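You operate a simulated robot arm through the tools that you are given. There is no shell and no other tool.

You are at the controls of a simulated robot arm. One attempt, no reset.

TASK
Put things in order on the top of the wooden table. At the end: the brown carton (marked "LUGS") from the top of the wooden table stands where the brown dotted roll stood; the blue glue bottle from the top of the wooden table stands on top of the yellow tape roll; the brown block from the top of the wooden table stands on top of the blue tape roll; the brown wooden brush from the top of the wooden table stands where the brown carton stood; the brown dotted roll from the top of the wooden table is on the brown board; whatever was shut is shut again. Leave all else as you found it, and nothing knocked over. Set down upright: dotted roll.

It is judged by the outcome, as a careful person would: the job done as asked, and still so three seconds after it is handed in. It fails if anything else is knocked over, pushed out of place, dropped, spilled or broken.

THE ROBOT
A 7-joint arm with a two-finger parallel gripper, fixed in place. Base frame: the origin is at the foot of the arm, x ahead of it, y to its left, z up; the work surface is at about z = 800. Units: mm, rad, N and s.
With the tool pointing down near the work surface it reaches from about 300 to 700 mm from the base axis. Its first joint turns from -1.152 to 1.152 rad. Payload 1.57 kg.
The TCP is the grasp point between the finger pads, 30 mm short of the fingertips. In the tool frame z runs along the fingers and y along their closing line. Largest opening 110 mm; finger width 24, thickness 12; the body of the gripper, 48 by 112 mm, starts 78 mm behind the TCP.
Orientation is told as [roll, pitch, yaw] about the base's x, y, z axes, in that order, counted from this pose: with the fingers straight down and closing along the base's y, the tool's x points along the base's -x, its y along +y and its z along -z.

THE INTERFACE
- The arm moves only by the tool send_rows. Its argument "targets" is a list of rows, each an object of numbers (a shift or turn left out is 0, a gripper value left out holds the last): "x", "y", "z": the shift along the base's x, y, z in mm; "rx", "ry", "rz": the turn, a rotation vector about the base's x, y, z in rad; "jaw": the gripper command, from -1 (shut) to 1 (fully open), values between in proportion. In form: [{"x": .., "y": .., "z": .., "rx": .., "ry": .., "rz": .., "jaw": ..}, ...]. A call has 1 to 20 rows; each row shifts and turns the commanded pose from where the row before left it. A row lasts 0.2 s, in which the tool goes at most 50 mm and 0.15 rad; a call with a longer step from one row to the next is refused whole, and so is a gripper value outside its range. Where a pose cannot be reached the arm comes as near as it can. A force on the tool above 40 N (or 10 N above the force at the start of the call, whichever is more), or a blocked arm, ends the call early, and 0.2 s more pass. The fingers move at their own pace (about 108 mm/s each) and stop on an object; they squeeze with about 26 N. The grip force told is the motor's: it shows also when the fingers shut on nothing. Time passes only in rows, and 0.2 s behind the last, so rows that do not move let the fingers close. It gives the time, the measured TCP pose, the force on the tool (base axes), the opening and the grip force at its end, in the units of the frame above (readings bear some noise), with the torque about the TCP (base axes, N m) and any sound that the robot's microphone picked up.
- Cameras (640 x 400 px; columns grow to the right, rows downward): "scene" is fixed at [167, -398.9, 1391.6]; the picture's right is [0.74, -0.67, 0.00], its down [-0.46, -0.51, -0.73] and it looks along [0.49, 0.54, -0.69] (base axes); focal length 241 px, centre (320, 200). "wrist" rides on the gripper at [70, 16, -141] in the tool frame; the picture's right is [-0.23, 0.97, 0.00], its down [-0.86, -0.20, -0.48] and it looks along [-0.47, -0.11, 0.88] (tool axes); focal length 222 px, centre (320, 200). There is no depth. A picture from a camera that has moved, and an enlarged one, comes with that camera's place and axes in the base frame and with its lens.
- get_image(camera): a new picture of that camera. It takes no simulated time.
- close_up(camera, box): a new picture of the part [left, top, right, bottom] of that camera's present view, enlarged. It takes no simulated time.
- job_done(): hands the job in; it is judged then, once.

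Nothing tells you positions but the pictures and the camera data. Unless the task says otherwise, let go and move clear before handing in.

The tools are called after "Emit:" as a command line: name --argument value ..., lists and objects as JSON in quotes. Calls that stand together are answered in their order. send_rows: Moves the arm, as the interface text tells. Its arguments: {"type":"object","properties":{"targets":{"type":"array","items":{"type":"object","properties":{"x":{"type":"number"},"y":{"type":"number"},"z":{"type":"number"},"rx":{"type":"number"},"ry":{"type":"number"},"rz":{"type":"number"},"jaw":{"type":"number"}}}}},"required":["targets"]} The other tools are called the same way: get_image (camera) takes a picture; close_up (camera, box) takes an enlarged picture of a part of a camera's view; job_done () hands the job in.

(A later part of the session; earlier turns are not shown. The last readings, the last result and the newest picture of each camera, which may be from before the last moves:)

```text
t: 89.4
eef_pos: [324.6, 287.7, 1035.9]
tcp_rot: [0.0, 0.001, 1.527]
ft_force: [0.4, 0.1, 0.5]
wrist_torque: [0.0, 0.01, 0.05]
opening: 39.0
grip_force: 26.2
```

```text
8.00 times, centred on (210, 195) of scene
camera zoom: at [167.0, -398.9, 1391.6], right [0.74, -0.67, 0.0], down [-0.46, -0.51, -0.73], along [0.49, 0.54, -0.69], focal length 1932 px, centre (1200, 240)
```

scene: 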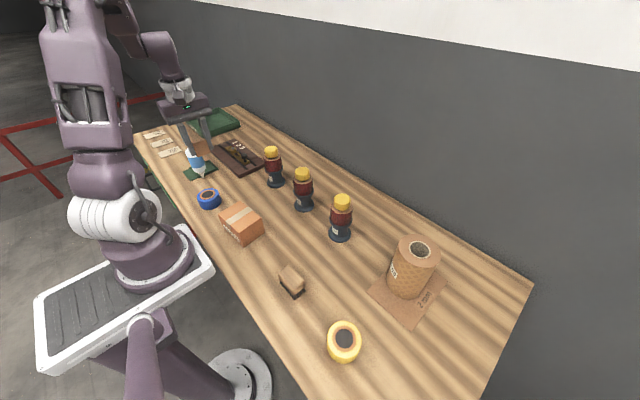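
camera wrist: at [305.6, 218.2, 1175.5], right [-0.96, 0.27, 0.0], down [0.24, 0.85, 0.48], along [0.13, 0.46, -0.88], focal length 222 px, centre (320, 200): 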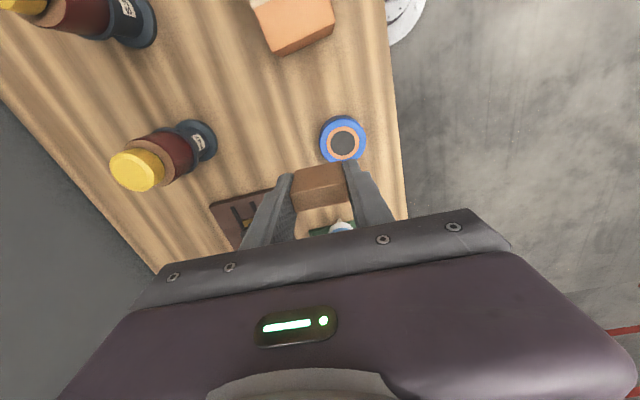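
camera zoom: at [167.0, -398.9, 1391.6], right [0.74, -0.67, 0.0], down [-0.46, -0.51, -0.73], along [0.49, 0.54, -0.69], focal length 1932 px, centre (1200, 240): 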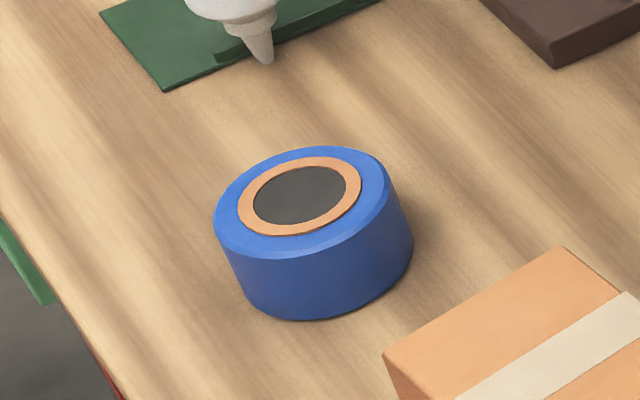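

The blue tape's top centre is about (294,312) at z≈836. I'm moving above it and lowering the block.

Emit:
send_rows --targets '[{"x": -5, "y": 4.5}, {"x": -10, "y": 8.5}, {"x": -10, "y": 8.5}, {"x": -5, "y": 4}, {"z": -10}, {"z": -20}, {"z": -30}, {"z": -30}, {"z": -25}, {"z": -15}, {"z": -10}, {"z": -5}, {}]'

Emit:
get_image --camera "wrist"

Emit:
close_up --camera "scene" --box '[170, 140, 260, 220]'

```text
t: 92.2
eef_pos: [292.8, 313.4, 890.5]
tcp_rot: [-0.001, 0.0, 1.525]
ft_force: [0.3, -0.5, -0.6]
wrist_torque: [0.01, 0.02, 0.0]
opening: 39.2
grip_force: 25.4
```

```text
taken
camera wrist: at [274.0, 243.8, 1029.8], right [-0.96, 0.27, 0.0], down [0.24, 0.85, 0.48], along [0.13, 0.46, -0.88], focal length 222 px, centre (320, 200)
```

wrist: 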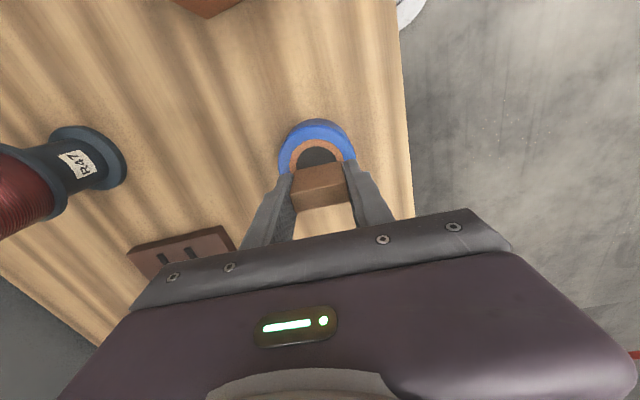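

```text
5.00 times, centred on (215, 180) of scene
camera zoom: at [167.0, -398.9, 1391.6], right [0.74, -0.67, 0.0], down [-0.46, -0.51, -0.73], along [0.49, 0.54, -0.69], focal length 1207 px, centre (845, 300)
```

zoom: 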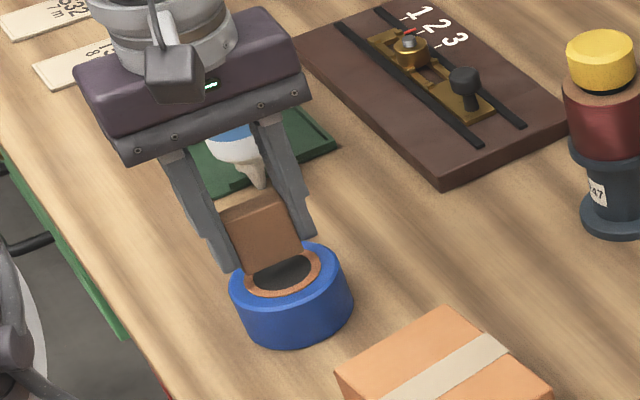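

Emit:
close_up --camera "wrist" --box '[260, 105, 380, 215]'

Emit:
close_up --camera "scene" --box '[200, 170, 250, 215]'

```text
3.64 times, centred on (320, 160) of wrist
camera zoom: at [274.0, 243.8, 1029.8], right [-0.96, 0.27, 0.0], down [0.24, 0.85, 0.48], along [0.13, 0.46, -0.88], focal length 808 px, centre (320, 346)
```

zoom: 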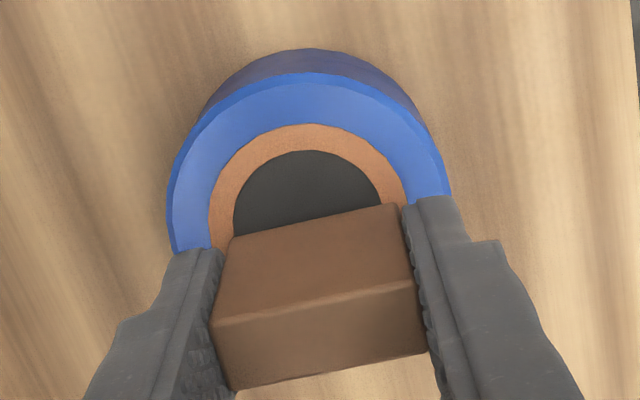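

```text
8.89 times, centred on (225, 192) of scene
camera zoom: at [167.0, -398.9, 1391.6], right [0.74, -0.67, 0.0], down [-0.46, -0.51, -0.73], along [0.49, 0.54, -0.69], focal length 2146 px, centre (1164, 267)
```

zoom: 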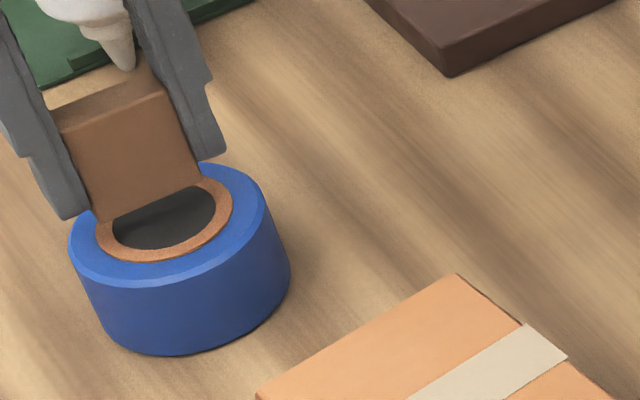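

The block is roughly over the tape, slightly toward −x. I'm correcting by (+5,−2) and lowering.

Emit:
send_rows --targets '[{"x": 2.5, "y": -1}, {"x": 2.5, "y": -1}, {"z": -4}, {"z": -4}, {"z": -3}, {"z": -2}, {}]'

Emit:
close_up --camera "scene" --box '[200, 170, 250, 215]'

Emit:
close_up --camera "wrist" --box '[260, 105, 380, 215]'

```text
t: 93.8
eef_pos: [299.3, 310.4, 876.9]
tcp_rot: [0.0, -0.001, 1.525]
ft_force: [0.6, -0.2, -0.2]
wrist_torque: [0.02, -0.05, 0.04]
opening: 39.2
grip_force: 26.0
```

```text
8.89 times, centred on (225, 192) of scene
camera zoom: at [167.0, -398.9, 1391.6], right [0.74, -0.67, 0.0], down [-0.46, -0.51, -0.73], along [0.49, 0.54, -0.69], focal length 2146 px, centre (1164, 267)
```

zoom: 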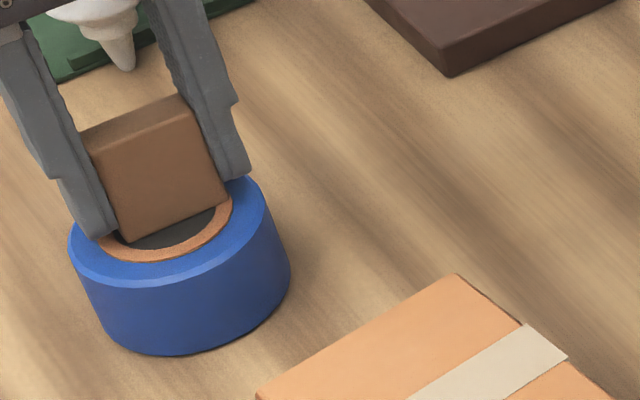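

```text
3.64 times, centred on (320, 160) of wrist
camera zoom: at [279.6, 242.6, 1017.1], right [-0.96, 0.27, 0.0], down [0.24, 0.85, 0.48], along [0.13, 0.46, -0.88], focal length 808 px, centre (320, 346)
```

zoom: 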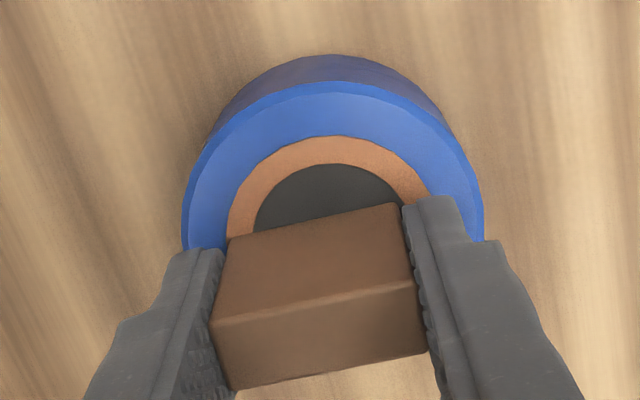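

Emit:
send_rows --targets '[{"z": -2}, {"z": -1}, {}]'

Emit:
send_rows --targets '[{"z": -1}, {}]'

Emit:
send_rows --targets '[{"z": -1}, {}]'

```text
t: 94.6
eef_pos: [299.5, 311.6, 875.5]
tcp_rot: [-0.002, -0.002, 1.527]
ft_force: [-1.4, -1.6, 28.9]
wrist_torque: [-0.12, 0.12, -0.01]
opening: 39.3
grip_force: 25.9
```

```text
t: 95.2
eef_pos: [298.1, 312.1, 873.7]
tcp_rot: [-0.001, -0.004, 1.526]
ft_force: [3.2, 2.0, 28.1]
wrist_torque: [0.04, -0.08, -0.01]
opening: 39.1
grip_force: 25.7
```

```text
t: 95.8
eef_pos: [297.6, 310.7, 873.3]
tcp_rot: [0.0, -0.004, 1.527]
ft_force: [2.9, 3.8, 27.8]
wrist_torque: [0.08, -0.04, 0.02]
opening: 39.2
grip_force: 26.2
```

Contact made, so the block is on the tape. I'm relieving pressure and releasing.

Emit:
send_rows --targets '[{"z": 1.2}, {}, {"jaw": -0.15}, {"jaw": 0.1}, {"jaw": 0.3}, {}]'

Emit:
close_up --camera "scene" --box '[200, 170, 250, 215]'

Emit:
send_rows --targets '[{"z": 10}, {"z": 20}, {"z": 35}, {"z": 45}, {"z": 45}, {"z": 45}, {"z": 45}, {}]'

Emit:
close_up --camera "scene" --box '[200, 170, 250, 215]'

Emit:
get_image --camera "wrist"

```text
t: 97.2
eef_pos: [298.9, 311.2, 874.8]
tcp_rot: [-0.001, -0.001, 1.529]
ft_force: [0.5, -0.8, -0.1]
wrist_torque: [0.01, 0.0, -0.01]
opening: 71.5
grip_force: 0.1
```

```text
8.89 times, centred on (225, 192) of scene
camera zoom: at [167.0, -398.9, 1391.6], right [0.74, -0.67, 0.0], down [-0.46, -0.51, -0.73], along [0.49, 0.54, -0.69], focal length 2146 px, centre (1164, 267)
```

zoom: 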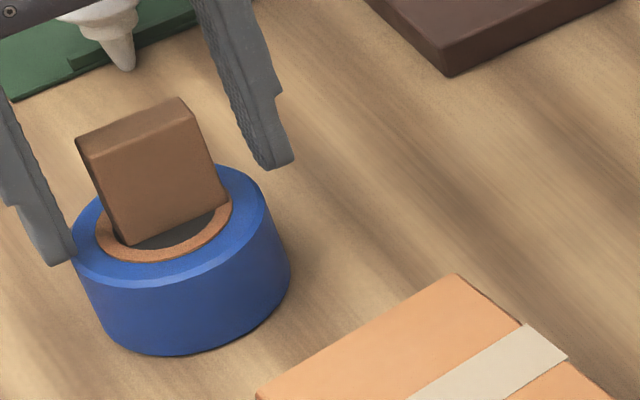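

```text
t: 99.0
eef_pos: [296.6, 310.4, 1118.5]
tcp_rot: [0.001, -0.001, 1.527]
ft_force: [-0.3, 0.0, 0.2]
wrist_torque: [-0.01, 0.03, 0.04]
opening: 71.3
grip_force: 0.0
```

```text
8.89 times, centred on (225, 192) of scene
camera zoom: at [167.0, -398.9, 1391.6], right [0.74, -0.67, 0.0], down [-0.46, -0.51, -0.73], along [0.49, 0.54, -0.69], focal length 2146 px, centre (1164, 267)
```

zoom: 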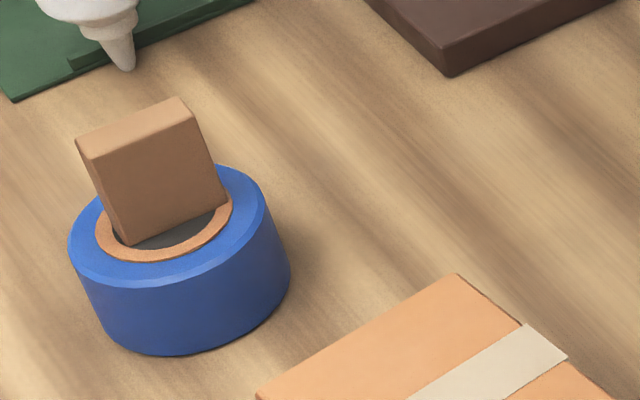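

```text
taken
camera wrist: at [277.0, 240.5, 1257.6], right [-0.96, 0.27, 0.0], down [0.24, 0.85, 0.48], along [0.13, 0.46, -0.88], focal length 222 px, centre (320, 200)
```

wrist: 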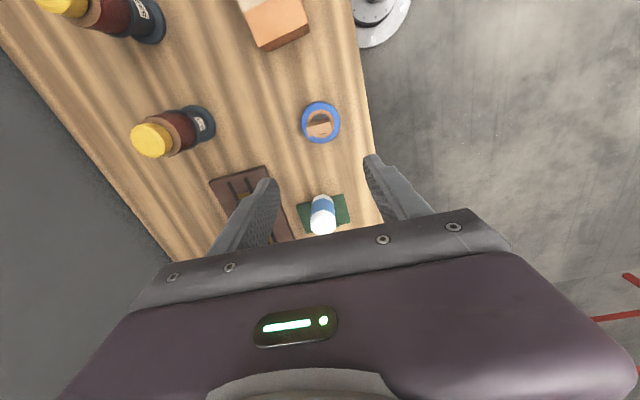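

The block stands on the blue tape. Now the glue bottle: I'm turning back to yaw 0 and moving over it at about (331,470).

Emit:
send_rows --targets '[{"x": 2.95, "y": 14.5, "rz": -0.1387, "jaw": 0.6}, {"x": 2.95, "y": 14.5, "rz": -0.1387}, {"x": 2.95, "y": 14.5, "rz": -0.1387}, {"x": 2.95, "y": 14.5, "rz": -0.1387}, {"x": 2.95, "y": 14.5, "rz": -0.1387}, {"x": 2.95, "y": 14.5, "rz": -0.1387}, {"x": 2.95, "y": 14.5, "rz": -0.1387}, {"x": 2.95, "y": 14.5, "rz": -0.1387}, {"x": 2.95, "y": 14.5, "rz": -0.1387}, {"x": 2.95, "y": 14.5, "rz": -0.1387}, {"x": 2.95, "y": 14.5, "rz": -0.1387}, {}]'

Emit:
get_image --camera "wrist"

Emit:
close_up --camera "wrist" --box '[260, 80, 400, 180]'

Emit:
get_image --camera "scene"

```text
t: 101.6
eef_pos: [332.2, 469.1, 1120.2]
tcp_rot: [0.0, 0.0, -0.002]
ft_force: [-0.2, -0.2, -0.2]
wrist_torque: [0.0, 0.02, 0.0]
opening: 88.1
grip_force: 0.0
```

```text
taken
camera wrist: at [262.8, 486.2, 1259.3], right [0.23, 0.97, 0.0], down [0.85, -0.2, 0.48], along [0.47, -0.11, -0.88], focal length 222 px, centre (320, 200)
```

wrist: 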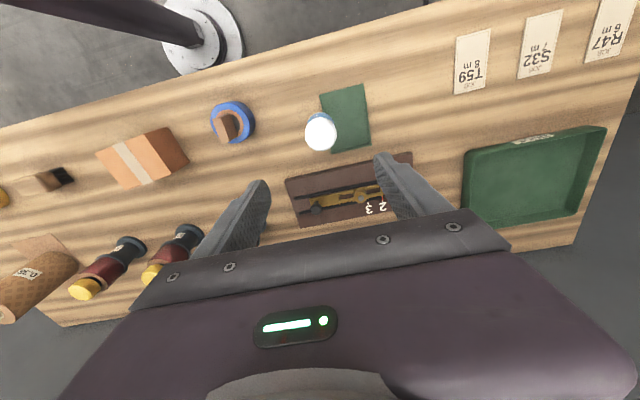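

```text
4.00 times, centred on (330, 130) of wrist
camera zoom: at [262.8, 486.2, 1259.3], right [0.23, 0.97, 0.0], down [0.85, -0.2, 0.48], along [0.47, -0.11, -0.88], focal length 888 px, centre (280, 480)
```

zoom: 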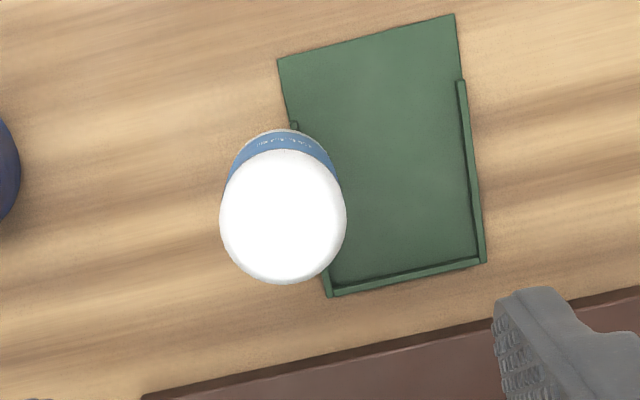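

```text
taken
```

scene: 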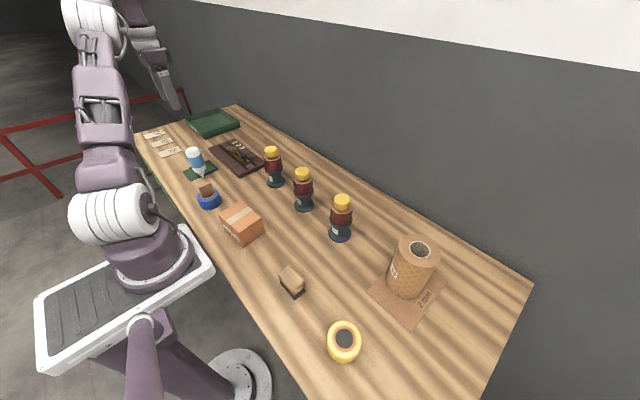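

Emit:
send_rows --targets '[{"x": 1.5, "y": 0.8, "z": -40}, {"z": -40}, {"z": -40}, {"z": -30}, {}]'

Emit:
get_image --camera "wrist"

Emit:
close_up --camera "scene" --box '[150, 110, 240, 200]'

```text
t: 102.8
eef_pos: [331.4, 471.8, 969.9]
tcp_rot: [0.001, 0.001, 0.0]
ft_force: [-0.2, 0.7, 0.4]
wrist_torque: [0.03, 0.01, 0.01]
opening: 88.3
grip_force: 0.1
```

```text
taken
camera wrist: at [262.8, 487.3, 1108.7], right [0.23, 0.97, 0.0], down [0.85, -0.2, 0.48], along [0.47, -0.11, -0.88], focal length 222 px, centre (320, 200)
```

wrist: 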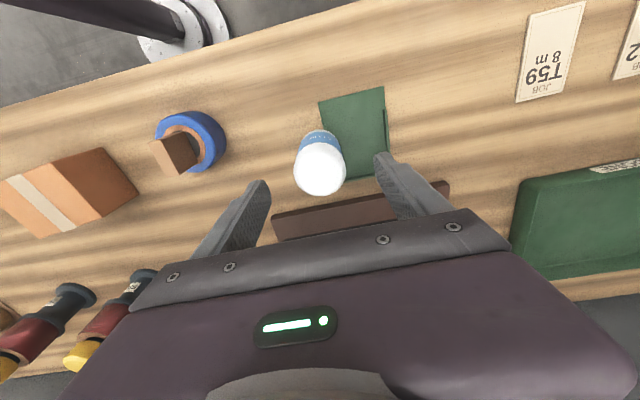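

```text
4.44 times, centred on (195, 155) of scene
camera zoom: at [167.0, -398.9, 1391.6], right [0.74, -0.67, 0.0], down [-0.46, -0.51, -0.73], along [0.49, 0.54, -0.69], focal length 1073 px, centre (876, 400)
```

zoom: 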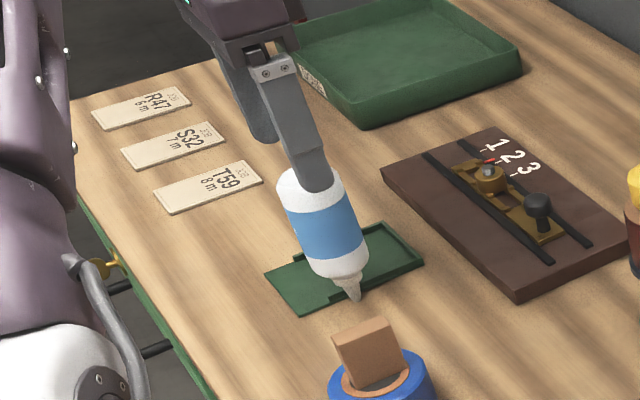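

The bottle is centred between the fingers. I'm descending to z≈881 and closing in stages.

Emit:
send_rows --targets '[{"z": -30}, {"z": -30}, {"z": -20}, {"z": -7}, {}]'

Emit:
get_image --camera "wrist"

```text
t: 104.0
eef_pos: [332.0, 470.5, 881.9]
tcp_rot: [0.0, 0.001, -0.001]
ft_force: [-0.5, 0.0, -0.7]
wrist_torque: [-0.01, -0.01, -0.03]
opening: 88.1
grip_force: 0.1
```

```text
taken
camera wrist: at [263.3, 487.6, 1022.6], right [0.23, 0.97, 0.0], down [0.85, -0.2, 0.48], along [0.47, -0.11, -0.88], focal length 222 px, centre (320, 200)
```

wrist: 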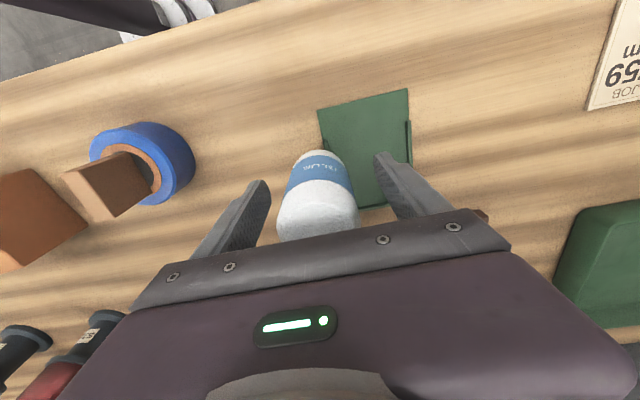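

Emit:
send_rows --targets '[{"jaw": 0.09}, {"jaw": 0.0}, {"jaw": -1}, {}, {}, {}]'

Emit:
get_image --camera "wrist"

Emit:
close_up --camera "scene" --box '[160, 130, 230, 200]'

```text
t: 105.4
eef_pos: [333.1, 470.5, 883.2]
tcp_rot: [0.0, -0.002, -0.001]
ft_force: [0.9, -0.6, 0.2]
wrist_torque: [-0.04, -0.04, 0.01]
opening: 47.0
grip_force: 25.4
```

```text
taken
camera wrist: at [263.3, 487.5, 1022.7], right [0.23, 0.97, 0.0], down [0.85, -0.2, 0.48], along [0.47, -0.11, -0.88], focal length 222 px, centre (320, 200)
```

wrist: 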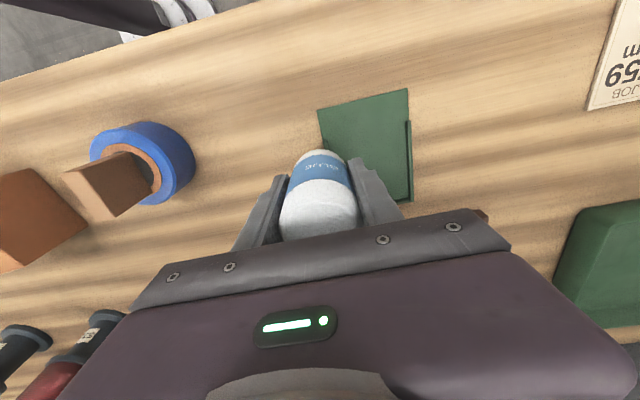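

```text
5.71 times, centred on (195, 165) of scene
camera zoom: at [167.0, -398.9, 1391.6], right [0.74, -0.67, 0.0], down [-0.46, -0.51, -0.73], along [0.49, 0.54, -0.69], focal length 1380 px, centre (1034, 400)
```

zoom: 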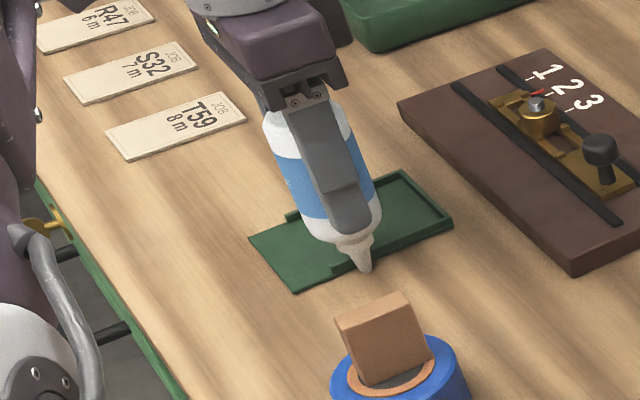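

Emit:
send_rows --targets '[{"z": 2}, {"z": 3}, {"z": 4}, {"z": 4}, {"z": 2}]'

Emit:
get_image --camera "wrist"

Emit:
close_up --camera "scene" --box '[160, 130, 230, 200]'

```text
t: 106.6
eef_pos: [332.7, 471.0, 899.1]
tcp_rot: [-0.001, -0.001, 0.0]
ft_force: [-1.5, 0.7, -1.3]
wrist_torque: [0.01, -0.01, 0.02]
opening: 46.8
grip_force: 26.2
```

```text
taken
camera wrist: at [263.7, 486.6, 1036.8], right [0.23, 0.97, 0.0], down [0.86, -0.2, 0.48], along [0.47, -0.11, -0.88], focal length 222 px, centre (320, 200)
```

wrist: 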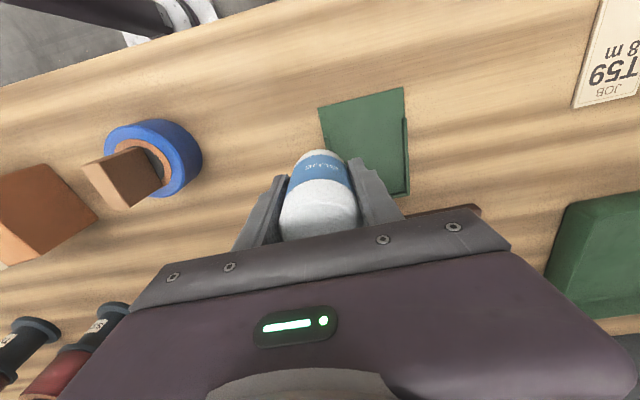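

```text
5.71 times, centred on (195, 165) of scene
camera zoom: at [167.0, -398.9, 1391.6], right [0.74, -0.67, 0.0], down [-0.46, -0.51, -0.73], along [0.49, 0.54, -0.69], focal length 1380 px, centre (1034, 400)
```

zoom: 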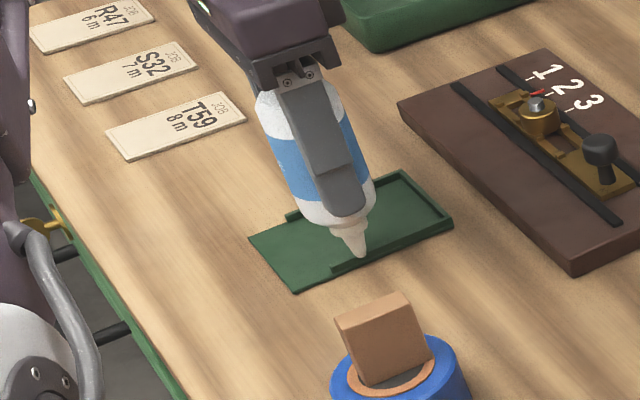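

The bottle is lifted (about 1.3 N). I'm raising it well clear of everything and carrying it toward the yellow tape.

Emit:
send_rows --targets '[{"z": 5}, {"z": 10}, {"z": 18}, {"z": 22}, {"z": 22}, {"z": 18}, {"z": 10}, {"z": 5}, {"z": 3}]'

Emit:
send_rows --targets '[{"y": -6}, {"y": -12}, {"y": -18}, {"y": -24}, {"y": -26}, {"y": -26}, {"y": -26}, {"y": -26}, {"y": -26}, {"y": -26}, {"y": -26}, {"y": -26}, {"y": -26}, {"y": -26}, {"y": -26}, {"y": -24}, {"y": -18}, {"y": -12}, {"y": -6}]'

Emit:
get_image --camera "wrist"

Emit:
get_image --camera "scene"

```text
t: 108.6
eef_pos: [333.6, 471.2, 1010.6]
tcp_rot: [0.0, 0.0, -0.001]
ft_force: [0.9, 0.0, -0.9]
wrist_torque: [-0.04, -0.05, -0.01]
opening: 47.0
grip_force: 25.8
```

```text
t: 112.6
eef_pos: [331.4, 64.5, 1010.2]
tcp_rot: [0.0, -0.002, 0.0]
ft_force: [-0.4, 0.3, -1.5]
wrist_torque: [0.04, 0.0, -0.02]
opening: 47.0
grip_force: 25.7
```

```text
taken
camera wrist: at [262.4, 80.4, 1149.6], right [0.23, 0.97, 0.0], down [0.85, -0.2, 0.48], along [0.47, -0.11, -0.88], focal length 222 px, centre (320, 200)
```

wrist: 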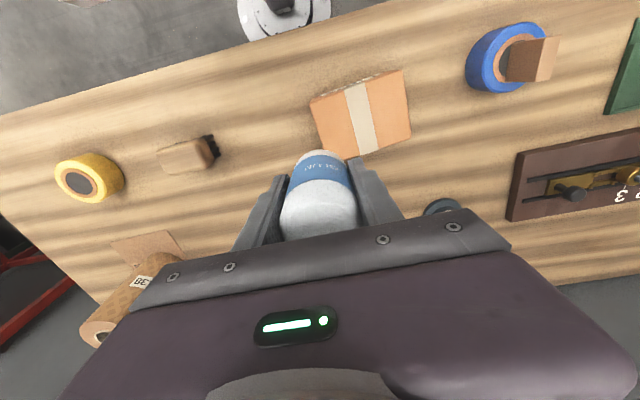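

```text
taken
```

scene: 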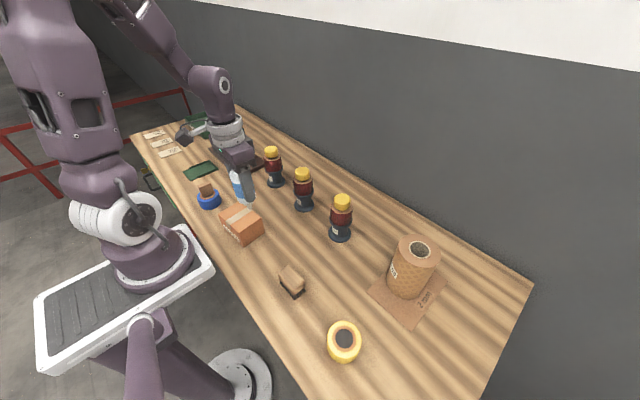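

Emit:
send_rows --targets '[{"y": -6}, {"y": -12, "x": 1}, {"y": -18, "x": 1}, {"y": -24, "x": 1}, {"y": -24.4, "x": 1}, {"y": -24.4, "x": 1}, {"y": -24.4, "x": 1}, {"y": -24.4, "x": 1}, {"y": -24.4, "x": 1}, {"y": -24.4, "x": 1}, {"y": -24.4, "x": 1}, {"y": -24.4, "x": 1}, {"y": -24.4, "x": 1}, {"y": -24.4, "x": 1}, {"y": -24, "x": 1}, {"y": -18, "x": 1}, {"y": -12, "x": 1}, {"y": -6, "x": 1}, {}]'

Emit:
get_image --camera "wrist"

Emit:
get_image --camera "scene"

```text
t: 116.6
eef_pos: [350.2, -299.4, 1010.1]
tcp_rot: [0.001, -0.001, 0.0]
ft_force: [0.0, -1.0, -1.1]
wrist_torque: [-0.01, 0.0, 0.0]
opening: 47.0
grip_force: 26.5
```

```text
taken
camera wrist: at [281.1, -283.3, 1149.6], right [0.23, 0.97, 0.0], down [0.86, -0.2, 0.48], along [0.47, -0.11, -0.88], focal length 222 px, centre (320, 200)
```

wrist: 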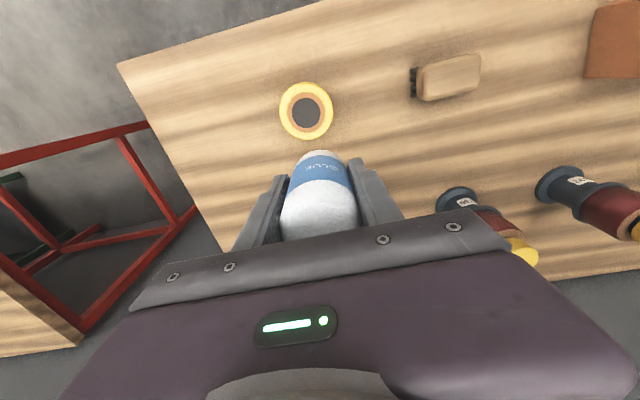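

```text
taken
```

scene: 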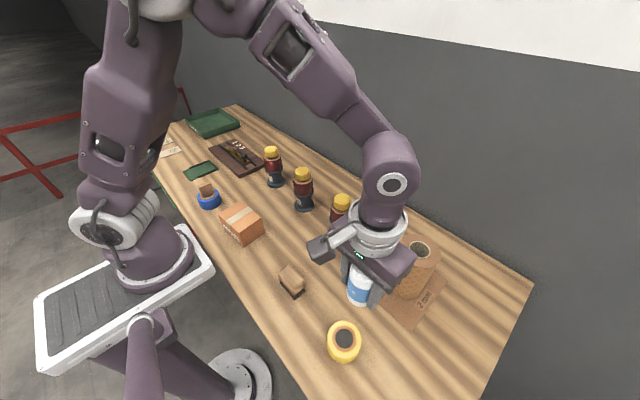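

Emit:
close_up --camera "wrist" --box '[270, 70, 345, 150]'

Emit:
close_up --camera "scene" --box '[320, 310, 370, 370]'

Emit:
close_up --camera "scene" --box '[330, 230, 400, 310]'

```text
5.00 times, centred on (308, 110) of wrist
camera zoom: at [281.1, -283.3, 1149.6], right [0.23, 0.97, 0.0], down [0.86, -0.2, 0.48], along [0.47, -0.11, -0.88], focal length 1111 px, centre (382, 650)
```

zoom: 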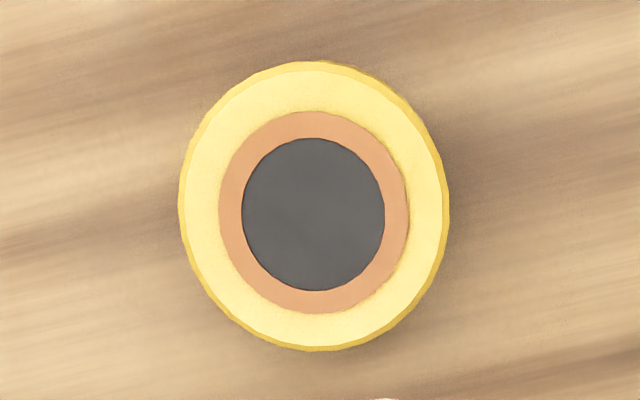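

```text
6.67 times, centred on (345, 340) of scene
camera zoom: at [167.0, -398.9, 1391.6], right [0.74, -0.67, 0.0], down [-0.46, -0.51, -0.73], along [0.49, 0.54, -0.69], focal length 1610 px, centre (153, -733)
```

zoom: 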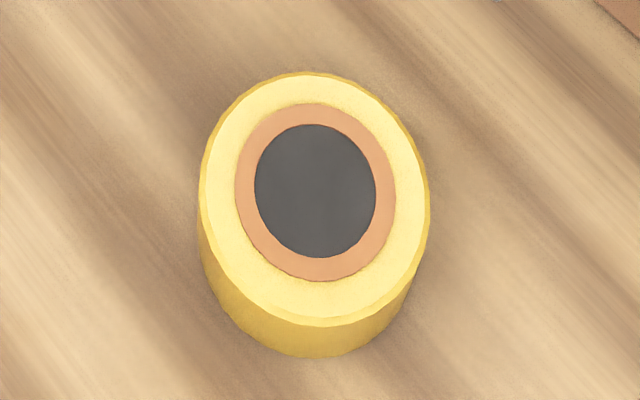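

```text
5.00 times, centred on (365, 270) of scene
camera zoom: at [167.0, -398.9, 1391.6], right [0.74, -0.67, 0.0], down [-0.46, -0.51, -0.73], along [0.49, 0.54, -0.69], focal length 1207 px, centre (95, -150)
```

zoom: 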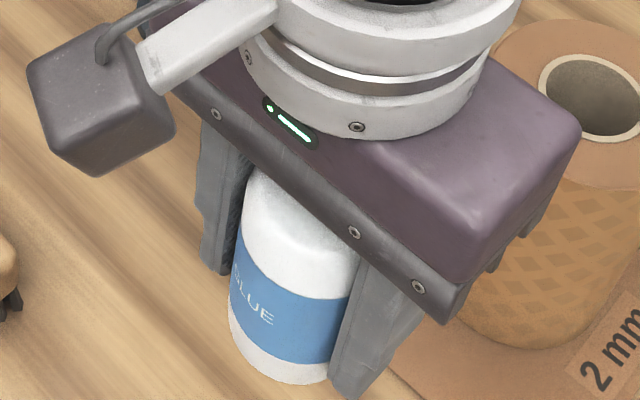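

The label reads right way up with the nozzle down, so this is how the bottle is meant to stand, and the tape's core is a flush flat disc. I'm moving over the tape centre at (316,−310) and lowering.

Emit:
send_rows --targets '[{"x": -5, "y": -1.5}, {"x": -9, "y": -2.8}, {"x": -10, "y": -3}, {"x": -7, "y": -2}, {"x": -3, "y": -0.8}, {"z": -8}, {"z": -15}, {"z": -18}, {"z": -15}, {"z": -8}, {"z": -4}, {}]'

Emit:
get_image --camera "wrist"

Emit:
close_up --camera "scene" --box '[300, 270, 390, 370]'

```text
t: 119.2
eef_pos: [315.8, -308.8, 941.4]
tcp_rot: [0.0, 0.001, -0.001]
ft_force: [-0.2, -0.1, -1.0]
wrist_torque: [-0.01, 0.0, -0.01]
opening: 46.8
grip_force: 26.1
```

```text
taken
camera wrist: at [246.4, -293.4, 1081.6], right [0.23, 0.97, 0.0], down [0.86, -0.2, 0.48], along [0.47, -0.11, -0.88], focal length 222 px, centre (320, 200)
```

wrist: 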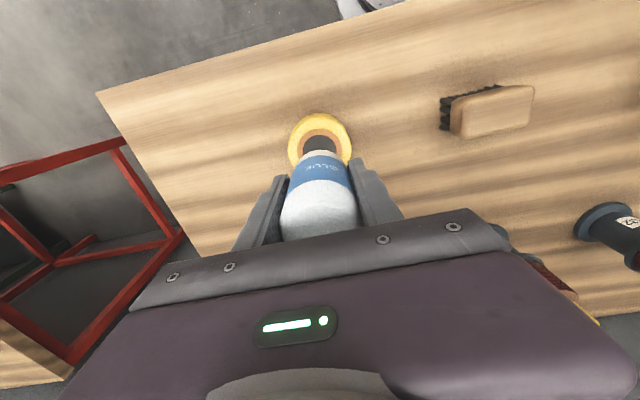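

```text
4.00 times, centred on (345, 320) of scene
camera zoom: at [167.0, -398.9, 1391.6], right [0.74, -0.67, 0.0], down [-0.46, -0.51, -0.73], along [0.49, 0.54, -0.69], focal length 966 px, centre (220, -280)
```

zoom: 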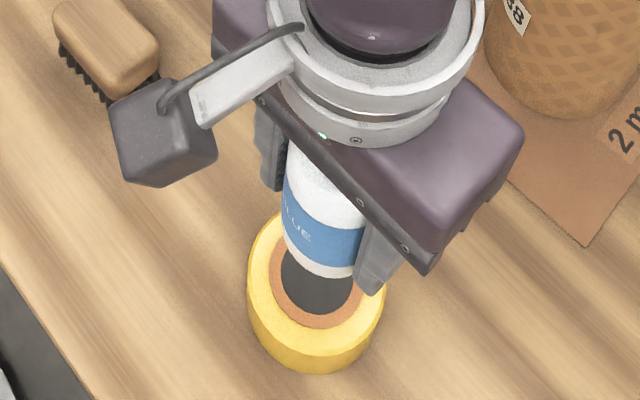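

Emit:
send_rows --targets '[{"z": -4}, {"z": -5}, {"z": -4}, {"z": -2}, {}]'

Emit:
get_image --camera "wrist"

Emit:
close_up --camera "scene" --box '[300, 270, 390, 370]'

```text
t: 120.4
eef_pos: [314.3, -310.5, 927.6]
tcp_rot: [0.0, -0.001, 0.0]
ft_force: [-0.2, 0.2, -0.5]
wrist_torque: [-0.01, 0.02, 0.0]
opening: 46.8
grip_force: 26.2
```

```text
taken
camera wrist: at [245.6, -293.3, 1067.2], right [0.23, 0.97, 0.0], down [0.86, -0.2, 0.48], along [0.47, -0.11, -0.88], focal length 222 px, centre (320, 200)
```

wrist: 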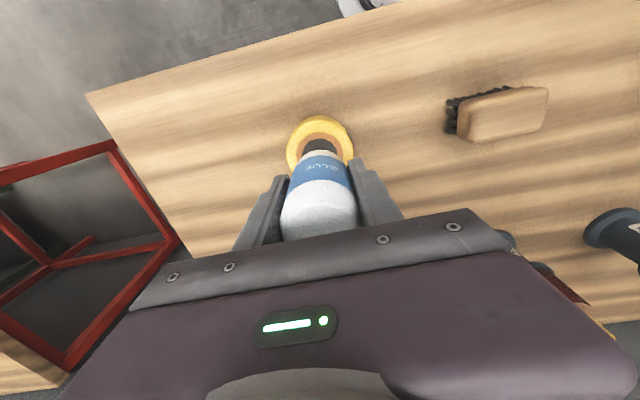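

```text
4.00 times, centred on (345, 320) of scene
camera zoom: at [167.0, -398.9, 1391.6], right [0.74, -0.67, 0.0], down [-0.46, -0.51, -0.73], along [0.49, 0.54, -0.69], focal length 966 px, centre (220, -280)
```

zoom: 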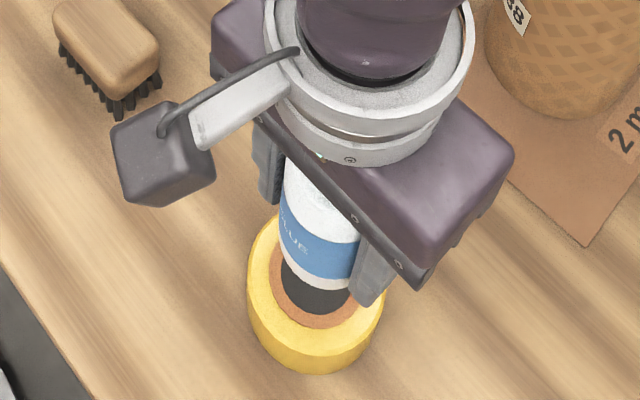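

Emit:
send_rows --targets '[{"z": -2}, {"z": -1}, {}]'

Emit:
send_rows --targets '[{"z": -1}, {}]'

Emit:
send_rows --targets '[{"z": -0.7}, {}]'

```text
t: 121.2
eef_pos: [315.7, -308.9, 924.7]
tcp_rot: [0.001, 0.0, -0.001]
ft_force: [0.2, 0.5, -0.2]
wrist_torque: [0.0, 0.01, -0.01]
opening: 46.6
grip_force: 26.4
```

```text
t: 121.8
eef_pos: [314.9, -310.1, 923.1]
tcp_rot: [-0.001, 0.0, 0.002]
ft_force: [-1.0, 0.7, 7.1]
wrist_torque: [0.06, 0.01, 0.02]
opening: 46.6
grip_force: 26.1
```

```text
t: 122.4
eef_pos: [315.0, -310.0, 923.3]
tcp_rot: [-0.003, 0.0, 0.001]
ft_force: [0.7, 1.9, 22.0]
wrist_torque: [0.17, -0.12, -0.04]
opening: 46.6
grip_force: 26.4
```

Contact with the tape is at TCP z≈922.3. Before releasing, I'll check how broad the bottle's footing is by lifting slightly, tilting 20°, and seeing at what height it touches.

Emit:
send_rows --targets '[{"z": 3}, {"z": 3}, {"z": 3}, {"ry": 0.1164, "x": 9.3}, {"ry": 0.1164, "x": 9.3}, {"ry": 0.1163, "x": 9.2}, {}]'

Emit:
close_up --camera "scene" --box '[300, 260, 390, 370]'

Emit:
get_image --camera "wrist"

```text
t: 124.0
eef_pos: [343.0, -309.8, 932.3]
tcp_rot: [-0.001, 0.35, 0.0]
ft_force: [-0.2, 0.6, -1.3]
wrist_torque: [-0.03, -0.01, -0.03]
opening: 46.7
grip_force: 26.4
```

```text
3.64 times, centred on (345, 315) of scene
camera zoom: at [167.1, -398.9, 1391.6], right [0.74, -0.67, 0.0], down [-0.46, -0.51, -0.73], along [0.49, 0.54, -0.69], focal length 878 px, centre (229, -218)
```

zoom: 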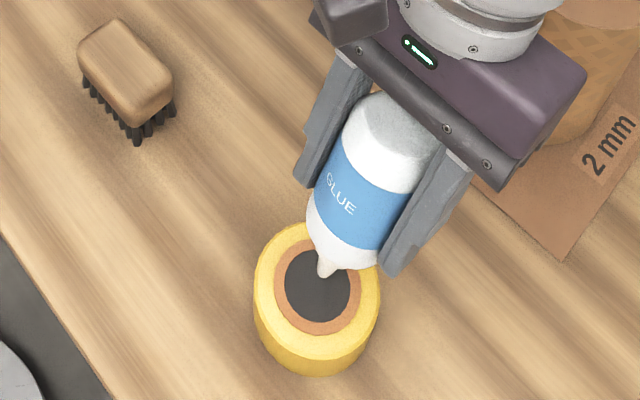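

```text
taken
camera wrist: at [327.5, -293.2, 1086.5], right [0.21, 0.97, -0.08], down [0.97, -0.2, 0.16], along [0.14, -0.11, -0.98], focal length 222 px, centre (320, 200)
```

wrist: 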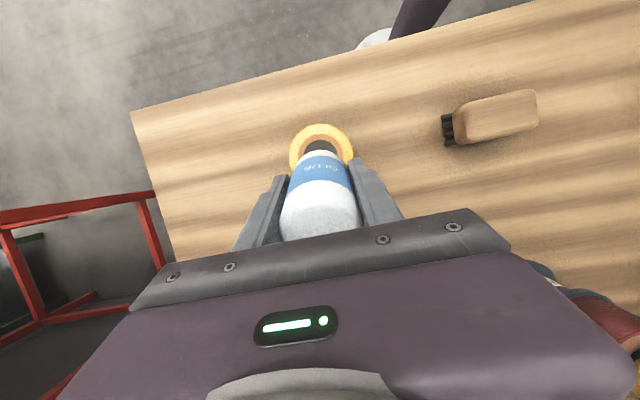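

Emit:
send_rows --targets '[{"z": -2}, {"z": -2}, {"z": -1.5}, {}]'

Emit:
send_rows --targets '[{"z": -1.5}, {"z": -1}, {}]'

Emit:
send_rows --targets '[{"z": -1}, {}]'

Emit:
send_rows --targets '[{"z": -0.7}, {}]'

```text
t: 125.0
eef_pos: [344.3, -309.5, 925.5]
tcp_rot: [0.0, 0.349, 0.001]
ft_force: [0.3, -0.2, -1.2]
wrist_torque: [0.01, 0.0, 0.0]
opening: 46.7
grip_force: 26.4
```

```text
t: 125.8
eef_pos: [343.9, -308.3, 923.0]
tcp_rot: [0.001, 0.348, 0.0]
ft_force: [-0.3, -0.6, -0.4]
wrist_torque: [-0.01, -0.01, 0.01]
opening: 47.0
grip_force: 25.8
```

```text
t: 126.4
eef_pos: [342.4, -309.8, 922.9]
tcp_rot: [-0.001, 0.349, 0.0]
ft_force: [-0.6, 0.1, -1.8]
wrist_torque: [0.0, -0.01, 0.02]
opening: 47.0
grip_force: 26.0
```

```text
t: 127.0
eef_pos: [343.8, -310.0, 920.5]
tcp_rot: [0.0, 0.35, -0.001]
ft_force: [0.2, -0.3, -1.4]
wrist_torque: [0.02, 0.0, 0.03]
opening: 46.9
grip_force: 26.2
```

Emit:
send_rows --targets '[{"z": -0.7}, {}]'

Emit:
send_rows --targets '[{"z": -0.7}, {}]'

Emit:
send_rows --targets '[{"z": -0.7}, {}]'

```text
t: 127.6
eef_pos: [343.8, -309.3, 921.6]
tcp_rot: [-0.001, 0.348, 0.0]
ft_force: [-0.4, 0.1, -0.9]
wrist_torque: [-0.02, 0.03, -0.03]
opening: 46.8
grip_force: 25.8
```

```text
t: 128.2
eef_pos: [343.3, -309.3, 920.3]
tcp_rot: [-0.001, 0.348, 0.0]
ft_force: [0.0, -0.2, -1.0]
wrist_torque: [0.0, -0.01, -0.01]
opening: 47.0
grip_force: 25.7
```

```text
t: 128.8
eef_pos: [343.8, -309.6, 920.1]
tcp_rot: [0.0, 0.349, 0.0]
ft_force: [-0.4, 1.6, 9.2]
wrist_torque: [0.15, 0.21, -0.04]
opening: 46.9
grip_force: 26.0
```

The footing is a flat nozzle tip about 10 mm across, so the bottle does stand on it as it stood before, provided it's vertical. I'm lifting, untilting and checking that it hasn't rotated in the grip.

Emit:
send_rows --targets '[{"z": 4}, {"z": 4}, {"z": 4}, {"ry": -0.1164, "x": -9.3}, {"ry": -0.1164, "x": -9.3}, {"ry": -0.1163, "x": -9.2}, {}, {}]'

Emit:
get_image --camera "wrist"

Emit:
close_up --camera "wrist" --box '[260, 110, 380, 250]'

Emit:
close_up --camera "scene" --box '[300, 260, 390, 370]'

```text
t: 130.6
eef_pos: [315.5, -308.3, 930.3]
tcp_rot: [0.0, 0.0, 0.001]
ft_force: [-0.4, -0.3, -1.2]
wrist_torque: [-0.04, 0.0, -0.01]
opening: 46.7
grip_force: 25.8
```

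```text
taken
camera wrist: at [246.5, -292.5, 1071.4], right [0.23, 0.97, 0.0], down [0.85, -0.2, 0.48], along [0.47, -0.11, -0.88], focal length 222 px, centre (320, 200)
```

wrist: 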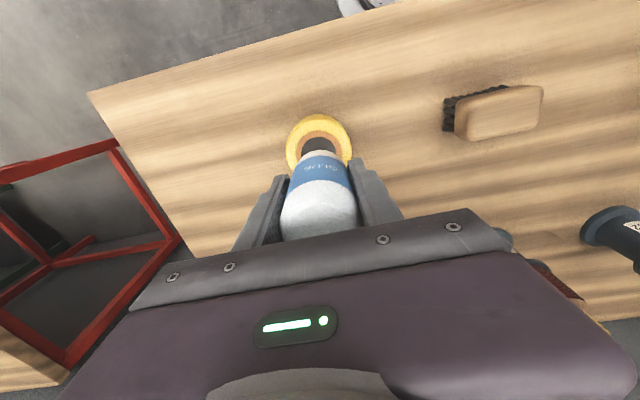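

```text
2.86 times, centred on (320, 180) of wrist
camera zoom: at [246.5, -292.5, 1071.4], right [0.23, 0.97, 0.0], down [0.85, -0.2, 0.48], along [0.47, -0.11, -0.88], focal length 635 px, centre (320, 257)
```

zoom: 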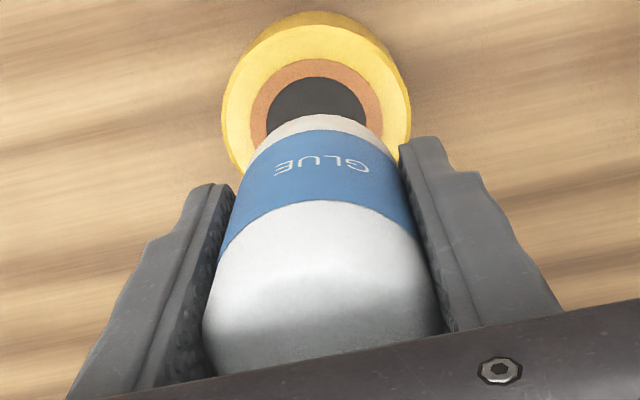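

```text
3.64 times, centred on (345, 315) of scene
camera zoom: at [167.0, -398.9, 1391.6], right [0.74, -0.67, 0.0], down [-0.46, -0.51, -0.73], along [0.49, 0.54, -0.69], focal length 878 px, centre (229, -218)
```

zoom: 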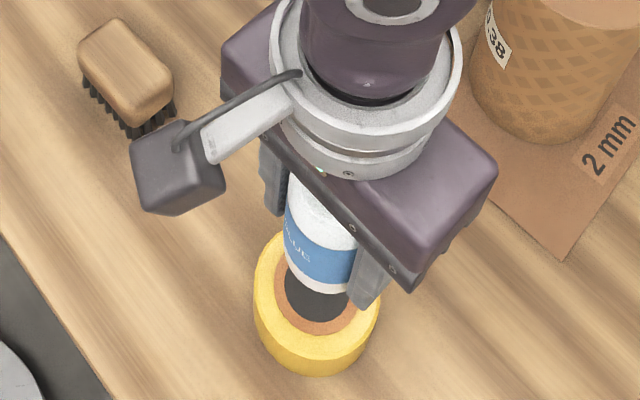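

The bottle looks unchanged in the grip. I'm lowering until light contact.

Emit:
send_rows --targets '[{"z": -3}, {"z": -2}, {"z": -2}, {}]'

Emit:
send_rows --targets '[{"z": -0.6}, {}]'

Emit:
send_rows --targets '[{"z": -0.5}, {}]'

```text
t: 131.6
eef_pos: [316.3, -308.4, 923.5]
tcp_rot: [0.0, 0.001, 0.0]
ft_force: [0.3, -1.2, -1.5]
wrist_torque: [-0.02, 0.0, -0.01]
opening: 46.9
grip_force: 26.1
```

```text
t: 132.2
eef_pos: [316.0, -309.1, 923.6]
tcp_rot: [0.001, 0.001, 0.0]
ft_force: [-0.2, 0.0, -0.9]
wrist_torque: [0.03, -0.04, 0.0]
opening: 46.6
grip_force: 25.9
```

```text
t: 132.8
eef_pos: [315.0, -310.1, 923.6]
tcp_rot: [-0.001, 0.002, 0.0]
ft_force: [-0.9, -0.4, -1.1]
wrist_torque: [0.06, 0.0, 0.0]
opening: 46.9
grip_force: 25.7
```

Emit:
send_rows --targets '[{"z": -0.4}, {}]'

Emit:
send_rows --targets '[{"z": -0.4}, {}]'

```text
t: 133.4
eef_pos: [316.0, -308.9, 923.5]
tcp_rot: [-0.001, 0.0, 0.002]
ft_force: [0.0, -0.3, -2.3]
wrist_torque: [0.01, -0.03, 0.01]
opening: 46.8
grip_force: 26.2
```

```text
t: 134.0
eef_pos: [314.3, -309.0, 922.7]
tcp_rot: [-0.001, 0.001, 0.001]
ft_force: [-0.2, -0.8, 3.0]
wrist_torque: [0.01, 0.01, -0.03]
opening: 46.9
grip_force: 25.9
```

Emit:
send_rows --targets '[{"z": -0.5}, {}, {"z": 0.5}, {}]'

Emit:
send_rows --targets '[{"jaw": -0.11}, {}]'

Emit:
close_up --camera "wrist" --box '[260, 110, 380, 250]'

Emit:
close_up --camera "scene" --box '[300, 260, 390, 370]'

```text
t: 135.0
eef_pos: [316.3, -307.9, 923.0]
tcp_rot: [-0.002, -0.002, 0.0]
ft_force: [4.6, 1.4, 15.6]
wrist_torque: [0.13, -0.41, 0.0]
opening: 46.7
grip_force: 25.7
```

```text
t: 135.6
eef_pos: [314.9, -309.9, 922.2]
tcp_rot: [-0.001, -0.002, 0.0]
ft_force: [0.5, -0.2, -1.2]
wrist_torque: [0.02, 0.0, -0.01]
opening: 48.9
grip_force: 0.1
```

```text
2.86 times, centred on (320, 180) of wrist
camera zoom: at [245.7, -292.8, 1062.1], right [0.23, 0.97, 0.0], down [0.86, -0.2, 0.48], along [0.47, -0.11, -0.88], focal length 635 px, centre (320, 257)
```

zoom: 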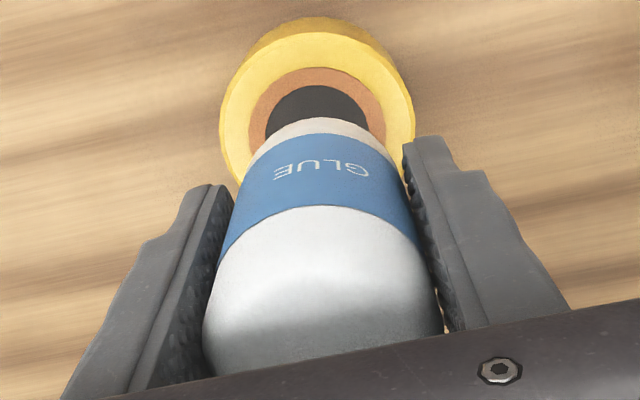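

```text
3.64 times, centred on (345, 315) of scene
camera zoom: at [167.0, -398.9, 1391.6], right [0.74, -0.67, 0.0], down [-0.46, -0.51, -0.73], along [0.49, 0.54, -0.69], focal length 878 px, centre (229, -218)
```

zoom: 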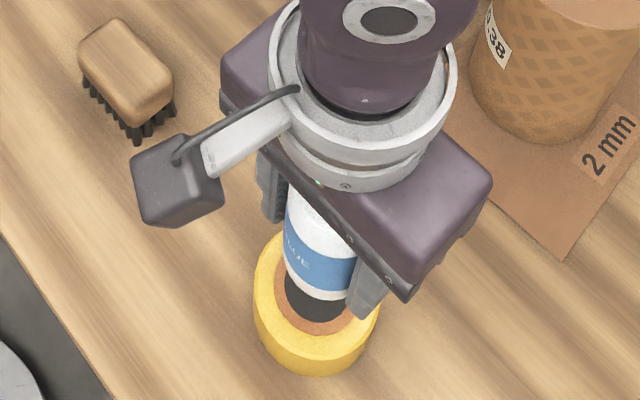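

The bottle stands free in the loosened jaws. I'm waiting to verify it stays put.

Emit:
send_rows --targets '[{}, {}, {}, {}]'

Emit:
close_up --camera "wrist" --box '[260, 110, 380, 250]'

```text
t: 136.6
eef_pos: [314.8, -309.3, 922.2]
tcp_rot: [-0.001, -0.001, 0.001]
ft_force: [-0.5, -0.1, 0.7]
wrist_torque: [-0.01, 0.02, 0.01]
opening: 48.8
grip_force: 0.0
```

```text
2.86 times, centred on (320, 180) of wrist
camera zoom: at [245.8, -292.8, 1062.2], right [0.23, 0.97, 0.0], down [0.86, -0.2, 0.48], along [0.47, -0.11, -0.88], focal length 635 px, centre (320, 257)
```

zoom: 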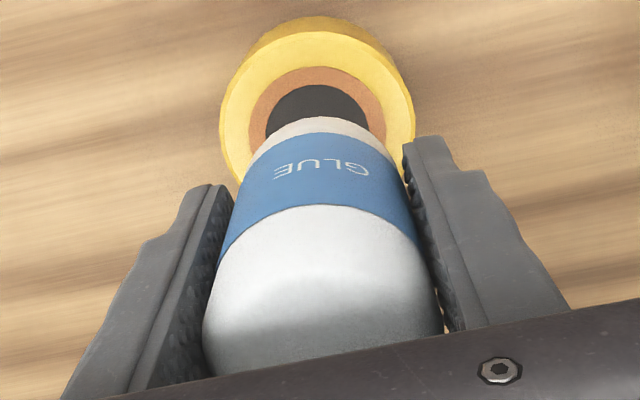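

Emit:
send_rows --targets '[{"jaw": -0.07}, {}, {"jaw": -0.03}, {}, {}]'

Emit:
close_up --camera "wrist" --box '[260, 110, 380, 250]'

```text
t: 137.8
eef_pos: [315.3, -309.2, 921.9]
tcp_rot: [0.0, -0.001, 0.0]
ft_force: [0.0, 0.5, 0.0]
wrist_torque: [0.0, 0.01, 0.01]
opening: 53.2
grip_force: 0.1
```

```text
2.86 times, centred on (320, 180) of wrist
camera zoom: at [245.8, -292.8, 1062.2], right [0.23, 0.97, 0.0], down [0.86, -0.2, 0.48], along [0.47, -0.11, -0.88], focal length 635 px, centre (320, 257)
```

zoom: 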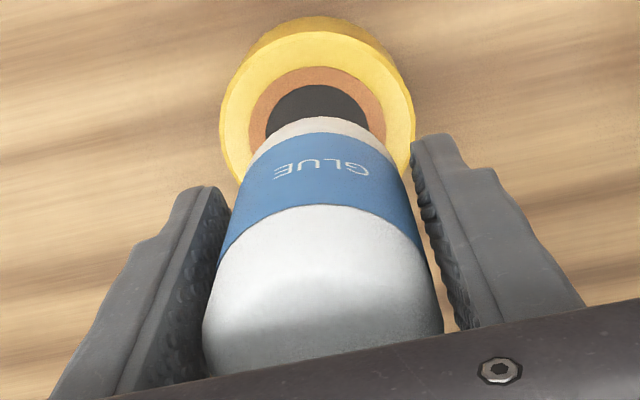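

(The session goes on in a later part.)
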